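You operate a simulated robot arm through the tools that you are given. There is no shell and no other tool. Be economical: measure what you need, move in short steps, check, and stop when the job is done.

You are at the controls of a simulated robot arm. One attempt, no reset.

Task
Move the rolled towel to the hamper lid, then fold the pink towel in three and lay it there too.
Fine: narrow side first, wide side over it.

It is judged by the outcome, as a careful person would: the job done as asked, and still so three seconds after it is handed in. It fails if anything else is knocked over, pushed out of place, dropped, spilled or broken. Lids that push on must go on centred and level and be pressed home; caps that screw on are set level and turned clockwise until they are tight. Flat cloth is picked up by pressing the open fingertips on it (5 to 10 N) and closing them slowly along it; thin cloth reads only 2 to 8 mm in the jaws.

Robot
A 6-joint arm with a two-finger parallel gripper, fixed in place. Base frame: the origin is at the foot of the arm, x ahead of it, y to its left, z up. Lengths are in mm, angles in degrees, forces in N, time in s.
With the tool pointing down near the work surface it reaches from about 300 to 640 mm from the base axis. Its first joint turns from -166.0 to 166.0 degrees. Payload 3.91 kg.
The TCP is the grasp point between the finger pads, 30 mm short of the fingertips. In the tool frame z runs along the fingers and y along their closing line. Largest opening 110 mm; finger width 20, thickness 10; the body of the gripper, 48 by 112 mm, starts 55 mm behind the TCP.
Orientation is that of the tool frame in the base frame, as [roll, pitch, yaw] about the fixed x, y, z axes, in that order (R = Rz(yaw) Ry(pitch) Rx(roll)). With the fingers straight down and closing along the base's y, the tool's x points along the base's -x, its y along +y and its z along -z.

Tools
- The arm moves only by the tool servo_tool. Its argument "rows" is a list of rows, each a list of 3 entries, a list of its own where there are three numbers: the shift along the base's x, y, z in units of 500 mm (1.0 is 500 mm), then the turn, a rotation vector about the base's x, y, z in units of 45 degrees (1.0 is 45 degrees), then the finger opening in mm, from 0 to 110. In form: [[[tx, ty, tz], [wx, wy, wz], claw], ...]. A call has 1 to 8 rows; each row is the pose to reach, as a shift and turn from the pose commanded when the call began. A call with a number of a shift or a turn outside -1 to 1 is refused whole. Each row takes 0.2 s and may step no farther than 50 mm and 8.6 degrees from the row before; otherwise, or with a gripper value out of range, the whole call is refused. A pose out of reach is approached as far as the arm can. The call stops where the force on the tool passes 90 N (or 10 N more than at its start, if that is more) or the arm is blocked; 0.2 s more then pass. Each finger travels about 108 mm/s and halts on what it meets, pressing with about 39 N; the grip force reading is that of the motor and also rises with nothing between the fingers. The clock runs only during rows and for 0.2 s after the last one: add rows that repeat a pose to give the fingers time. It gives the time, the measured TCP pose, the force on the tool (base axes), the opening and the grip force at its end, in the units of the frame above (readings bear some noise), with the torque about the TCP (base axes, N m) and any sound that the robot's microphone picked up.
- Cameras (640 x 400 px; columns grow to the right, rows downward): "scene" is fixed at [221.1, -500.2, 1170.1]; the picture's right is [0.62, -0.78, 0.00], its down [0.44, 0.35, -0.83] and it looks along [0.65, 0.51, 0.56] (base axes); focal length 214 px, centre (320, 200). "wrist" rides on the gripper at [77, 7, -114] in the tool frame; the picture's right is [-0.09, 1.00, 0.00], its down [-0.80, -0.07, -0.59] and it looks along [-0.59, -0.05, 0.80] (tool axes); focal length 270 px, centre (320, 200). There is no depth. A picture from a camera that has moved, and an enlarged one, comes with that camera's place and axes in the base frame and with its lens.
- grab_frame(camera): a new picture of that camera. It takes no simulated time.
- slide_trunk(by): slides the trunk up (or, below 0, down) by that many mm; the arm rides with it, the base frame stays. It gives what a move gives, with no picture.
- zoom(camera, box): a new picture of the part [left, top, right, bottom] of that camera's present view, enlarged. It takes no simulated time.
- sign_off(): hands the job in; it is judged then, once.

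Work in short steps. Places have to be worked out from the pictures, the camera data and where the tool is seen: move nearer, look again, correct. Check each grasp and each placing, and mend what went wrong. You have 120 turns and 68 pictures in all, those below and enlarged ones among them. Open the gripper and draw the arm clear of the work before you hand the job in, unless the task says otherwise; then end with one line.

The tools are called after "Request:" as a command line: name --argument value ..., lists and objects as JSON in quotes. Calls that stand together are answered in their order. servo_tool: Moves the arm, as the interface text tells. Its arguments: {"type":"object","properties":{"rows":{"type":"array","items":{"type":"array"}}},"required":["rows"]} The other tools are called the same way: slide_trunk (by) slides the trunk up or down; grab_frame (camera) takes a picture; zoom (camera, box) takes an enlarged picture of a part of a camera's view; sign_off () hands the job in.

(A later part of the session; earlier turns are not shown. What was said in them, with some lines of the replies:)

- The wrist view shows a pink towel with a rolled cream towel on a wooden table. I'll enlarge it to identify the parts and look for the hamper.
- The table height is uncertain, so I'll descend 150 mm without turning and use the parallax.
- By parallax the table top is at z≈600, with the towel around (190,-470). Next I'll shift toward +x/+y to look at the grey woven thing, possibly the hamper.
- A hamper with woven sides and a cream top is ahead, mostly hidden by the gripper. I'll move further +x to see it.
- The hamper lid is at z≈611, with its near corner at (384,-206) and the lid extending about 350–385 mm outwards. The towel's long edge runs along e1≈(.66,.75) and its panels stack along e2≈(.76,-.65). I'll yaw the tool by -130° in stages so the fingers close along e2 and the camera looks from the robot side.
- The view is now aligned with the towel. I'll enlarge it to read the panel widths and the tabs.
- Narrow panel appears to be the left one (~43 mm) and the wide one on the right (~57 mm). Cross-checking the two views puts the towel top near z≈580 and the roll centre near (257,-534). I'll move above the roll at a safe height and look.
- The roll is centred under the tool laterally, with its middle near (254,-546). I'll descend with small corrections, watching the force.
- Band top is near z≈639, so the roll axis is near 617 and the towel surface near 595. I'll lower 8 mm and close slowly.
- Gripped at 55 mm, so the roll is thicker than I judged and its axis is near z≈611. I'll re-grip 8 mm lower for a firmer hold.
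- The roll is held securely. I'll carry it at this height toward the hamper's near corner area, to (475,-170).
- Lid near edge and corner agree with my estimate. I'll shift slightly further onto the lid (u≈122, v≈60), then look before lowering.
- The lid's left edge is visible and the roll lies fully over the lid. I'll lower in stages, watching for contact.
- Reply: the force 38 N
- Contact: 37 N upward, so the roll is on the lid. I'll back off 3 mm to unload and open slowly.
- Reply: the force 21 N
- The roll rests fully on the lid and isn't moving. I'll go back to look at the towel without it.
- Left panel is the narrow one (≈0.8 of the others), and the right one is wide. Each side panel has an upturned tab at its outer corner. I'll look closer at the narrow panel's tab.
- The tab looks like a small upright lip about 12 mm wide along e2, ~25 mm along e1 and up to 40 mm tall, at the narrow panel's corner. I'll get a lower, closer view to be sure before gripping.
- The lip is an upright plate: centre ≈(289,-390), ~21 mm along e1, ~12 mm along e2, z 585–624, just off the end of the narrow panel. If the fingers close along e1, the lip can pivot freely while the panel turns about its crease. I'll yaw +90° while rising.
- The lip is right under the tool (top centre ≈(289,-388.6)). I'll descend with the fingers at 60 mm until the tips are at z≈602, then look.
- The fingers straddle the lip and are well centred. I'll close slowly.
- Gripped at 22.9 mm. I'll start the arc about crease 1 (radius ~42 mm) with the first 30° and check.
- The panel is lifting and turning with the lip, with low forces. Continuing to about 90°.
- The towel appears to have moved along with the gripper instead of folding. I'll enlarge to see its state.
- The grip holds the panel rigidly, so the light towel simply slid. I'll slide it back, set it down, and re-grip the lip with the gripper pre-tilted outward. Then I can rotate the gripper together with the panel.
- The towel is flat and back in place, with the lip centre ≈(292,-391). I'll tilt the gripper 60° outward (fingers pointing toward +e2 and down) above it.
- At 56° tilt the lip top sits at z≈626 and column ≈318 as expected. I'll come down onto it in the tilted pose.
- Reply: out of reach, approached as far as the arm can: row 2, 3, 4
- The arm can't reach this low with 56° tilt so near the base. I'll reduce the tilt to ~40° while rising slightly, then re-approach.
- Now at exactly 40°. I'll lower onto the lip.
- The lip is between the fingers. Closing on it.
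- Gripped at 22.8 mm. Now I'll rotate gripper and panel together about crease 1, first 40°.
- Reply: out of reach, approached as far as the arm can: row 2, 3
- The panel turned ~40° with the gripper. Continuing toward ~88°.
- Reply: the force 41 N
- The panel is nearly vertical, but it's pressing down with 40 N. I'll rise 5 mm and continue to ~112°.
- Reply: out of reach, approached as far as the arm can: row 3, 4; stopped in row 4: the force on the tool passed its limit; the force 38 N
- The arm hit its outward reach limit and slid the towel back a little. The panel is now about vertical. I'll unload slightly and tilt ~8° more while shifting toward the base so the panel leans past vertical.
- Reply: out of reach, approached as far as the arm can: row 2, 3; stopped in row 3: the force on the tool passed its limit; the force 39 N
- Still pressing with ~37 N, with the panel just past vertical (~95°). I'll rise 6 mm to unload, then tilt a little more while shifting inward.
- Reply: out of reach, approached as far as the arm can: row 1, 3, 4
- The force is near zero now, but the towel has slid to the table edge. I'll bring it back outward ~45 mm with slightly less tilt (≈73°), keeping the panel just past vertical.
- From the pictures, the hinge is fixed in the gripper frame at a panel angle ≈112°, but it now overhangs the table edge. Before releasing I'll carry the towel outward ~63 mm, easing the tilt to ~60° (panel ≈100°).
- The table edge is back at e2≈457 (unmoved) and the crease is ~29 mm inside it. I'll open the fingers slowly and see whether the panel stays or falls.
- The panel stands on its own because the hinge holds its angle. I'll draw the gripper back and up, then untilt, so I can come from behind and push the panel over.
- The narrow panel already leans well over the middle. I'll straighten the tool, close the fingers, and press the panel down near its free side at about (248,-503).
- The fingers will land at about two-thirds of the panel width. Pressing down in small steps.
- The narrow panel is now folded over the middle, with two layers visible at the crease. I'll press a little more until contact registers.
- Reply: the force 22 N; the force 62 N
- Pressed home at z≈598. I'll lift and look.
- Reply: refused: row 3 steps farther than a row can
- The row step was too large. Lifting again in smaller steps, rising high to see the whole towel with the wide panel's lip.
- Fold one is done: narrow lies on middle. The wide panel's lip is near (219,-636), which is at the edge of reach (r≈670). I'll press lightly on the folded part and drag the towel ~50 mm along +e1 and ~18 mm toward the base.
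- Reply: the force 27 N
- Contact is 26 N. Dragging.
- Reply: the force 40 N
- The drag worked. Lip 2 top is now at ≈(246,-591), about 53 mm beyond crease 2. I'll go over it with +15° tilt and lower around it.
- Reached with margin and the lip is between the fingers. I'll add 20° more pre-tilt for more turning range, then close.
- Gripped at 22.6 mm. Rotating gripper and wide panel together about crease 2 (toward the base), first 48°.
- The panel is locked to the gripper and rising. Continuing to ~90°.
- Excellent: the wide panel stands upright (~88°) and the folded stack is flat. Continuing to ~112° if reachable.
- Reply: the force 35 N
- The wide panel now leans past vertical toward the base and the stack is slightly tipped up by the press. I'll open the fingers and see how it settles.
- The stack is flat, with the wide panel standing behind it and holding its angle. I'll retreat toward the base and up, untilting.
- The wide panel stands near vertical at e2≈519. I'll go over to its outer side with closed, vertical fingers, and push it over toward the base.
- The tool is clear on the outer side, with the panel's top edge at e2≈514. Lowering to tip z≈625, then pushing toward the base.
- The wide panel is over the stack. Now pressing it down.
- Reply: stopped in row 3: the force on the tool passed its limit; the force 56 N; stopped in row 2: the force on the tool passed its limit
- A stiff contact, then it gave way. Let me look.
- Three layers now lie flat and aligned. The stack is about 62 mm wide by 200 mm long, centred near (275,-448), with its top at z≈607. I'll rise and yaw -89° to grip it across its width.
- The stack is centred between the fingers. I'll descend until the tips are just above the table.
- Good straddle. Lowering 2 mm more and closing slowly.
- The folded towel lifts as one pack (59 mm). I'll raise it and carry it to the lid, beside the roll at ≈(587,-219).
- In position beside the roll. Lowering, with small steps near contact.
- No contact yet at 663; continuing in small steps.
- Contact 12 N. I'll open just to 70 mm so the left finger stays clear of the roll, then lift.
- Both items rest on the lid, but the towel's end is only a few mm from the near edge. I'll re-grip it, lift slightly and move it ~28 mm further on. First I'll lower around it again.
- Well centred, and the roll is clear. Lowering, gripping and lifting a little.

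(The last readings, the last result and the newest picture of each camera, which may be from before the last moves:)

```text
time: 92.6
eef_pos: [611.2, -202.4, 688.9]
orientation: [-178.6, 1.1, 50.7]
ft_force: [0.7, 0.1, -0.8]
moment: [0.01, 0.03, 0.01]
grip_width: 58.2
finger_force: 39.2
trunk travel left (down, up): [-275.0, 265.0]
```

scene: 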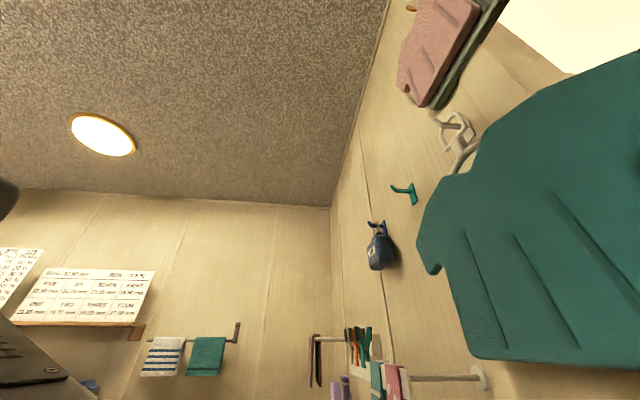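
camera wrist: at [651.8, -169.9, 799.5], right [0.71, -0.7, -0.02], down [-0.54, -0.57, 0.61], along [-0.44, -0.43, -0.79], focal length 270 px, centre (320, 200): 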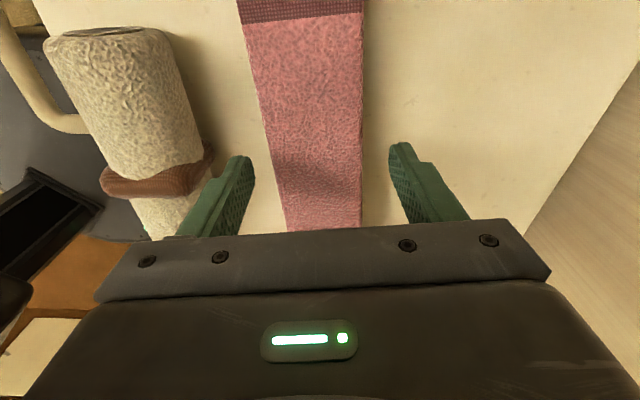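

Moved 28 mm further on. Lowering back to the lid (contact expected near 661).

Request:
servo_tool --rows '[[[0, 0, -0.03], [0, 0, 0], 50], [[0, 0, -0.05], [0, 0, 0], 50], [[0, 0, -0.053], [0, 0, 0], 50]]'

Request:
servo_tool --rows '[[[0, 0, 0], [0, 0, 0], 62], [[0, 0, 0], [0, 0, 0], 68], [[0, 0, 0], [0, 0, 0], 72], [[0, 0, 0], [0, 0, 0], 72]]'

Request:
servo_tool --rows '[[[0, 0, 0.02], [0, 0, 0], 72], [[0, 0, 0.06], [0, 0, 0], 72], [[0, 0, 0.12], [0, 0, 0], 72], [[0, 0, 0.2], [0, 0, 0], 72], [[0, 0, 0.28], [0, 0, 0], 72], [[0, 0, 0.36], [0, 0, 0], 72]]'

Request:
grab_frame --camera "wrist"

```text
time: 93.4
eef_pos: [610.8, -201.3, 660.8]
orientation: [-178.8, 1.2, 50.7]
ft_force: [-0.6, -0.4, 5.0]
moment: [-0.17, 0.01, 0.03]
grip_width: 58.1
finger_force: 38.5
trunk travel left (down, up): [-275.0, 265.0]
```

```text
time: 94.4
eef_pos: [610.4, -202.2, 661.6]
orientation: [-178.7, 1.2, 50.7]
ft_force: [-0.8, -0.1, -0.2]
moment: [-0.01, -0.05, 0.01]
grip_width: 72.3
finger_force: 0.1
trunk travel left (down, up): [-275.0, 265.0]
```

```text
time: 95.8
eef_pos: [609.9, -202.6, 843.7]
orientation: [-178.7, 1.2, 50.7]
ft_force: [-0.1, 0.0, -0.1]
moment: [0.0, -0.03, -0.01]
grip_width: 72.0
finger_force: 0.0
trunk travel left (down, up): [-275.0, 265.0]
```

```text
5 pictures are left
camera wrist: at [667.9, -148.3, 956.2], right [0.71, -0.7, -0.02], down [-0.54, -0.57, 0.61], along [-0.44, -0.43, -0.79], focal length 270 px, centre (320, 200)
```

wrist: 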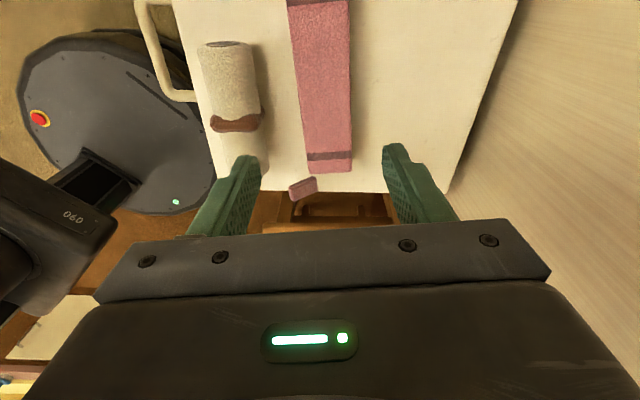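

The towel now lies well on the lid beside the roll. I'll draw the arm up and away, and take a final look.

Request:
servo_tool --rows '[[[-0.03, 0.05, 0.06], [0, 0, 0], 72], [[-0.06, 0.1, 0.11], [0, 0, 0], 72], [[-0.09, 0.15, 0.16], [0, 0, 0], 72], [[-0.12, 0.2, 0.2], [0, 0, 0], 72]]'

Request:
grab_frame --camera "wrist"

Request:
zoom --camera "wrist" --box '[160, 0, 480, 220]'

```text
time: 96.8
eef_pos: [550.0, -103.4, 941.6]
orientation: [-178.7, 1.0, 50.8]
ft_force: [0.2, 0.2, -1.0]
moment: [0.02, 0.03, 0.03]
grip_width: 72.0
finger_force: 0.0
trunk travel left (down, up): [-275.0, 265.0]
```

```text
4 pictures are left
camera wrist: at [608.3, -48.1, 1053.2], right [0.71, -0.7, -0.02], down [-0.54, -0.57, 0.61], along [-0.44, -0.43, -0.79], focal length 270 px, centre (320, 200)
```

wrist: 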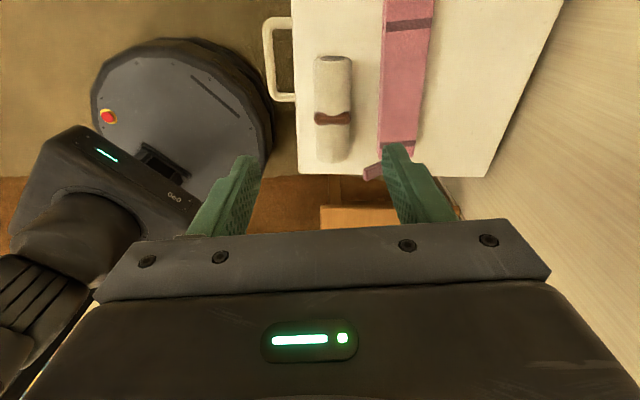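

```text
1.82 times, centred on (320, 110) of wrist
camera zoom: at [608.3, -48.1, 1053.2], right [0.71, -0.7, -0.02], down [-0.54, -0.57, 0.61], along [-0.44, -0.43, -0.79], focal length 491 px, centre (320, 364)
```

zoom: 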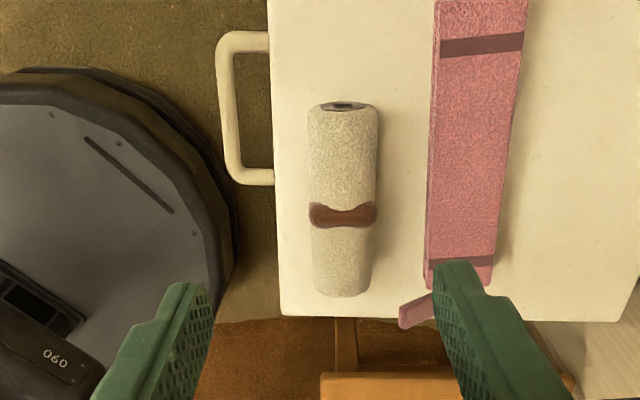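

The roll and the folded towel both rest on the lid. The towel is folded in three with the wide side on top, the gripper is open and the arm is clear. Handing in.

Request:
sign_off

```text
The job is handed in.
```

The rolled towel is on the hamper lid. The pink towel lies beside it, folded in three with the narrow side first and the wide side over it, though one of its small corner tabs hangs slightly past the lid's edge.
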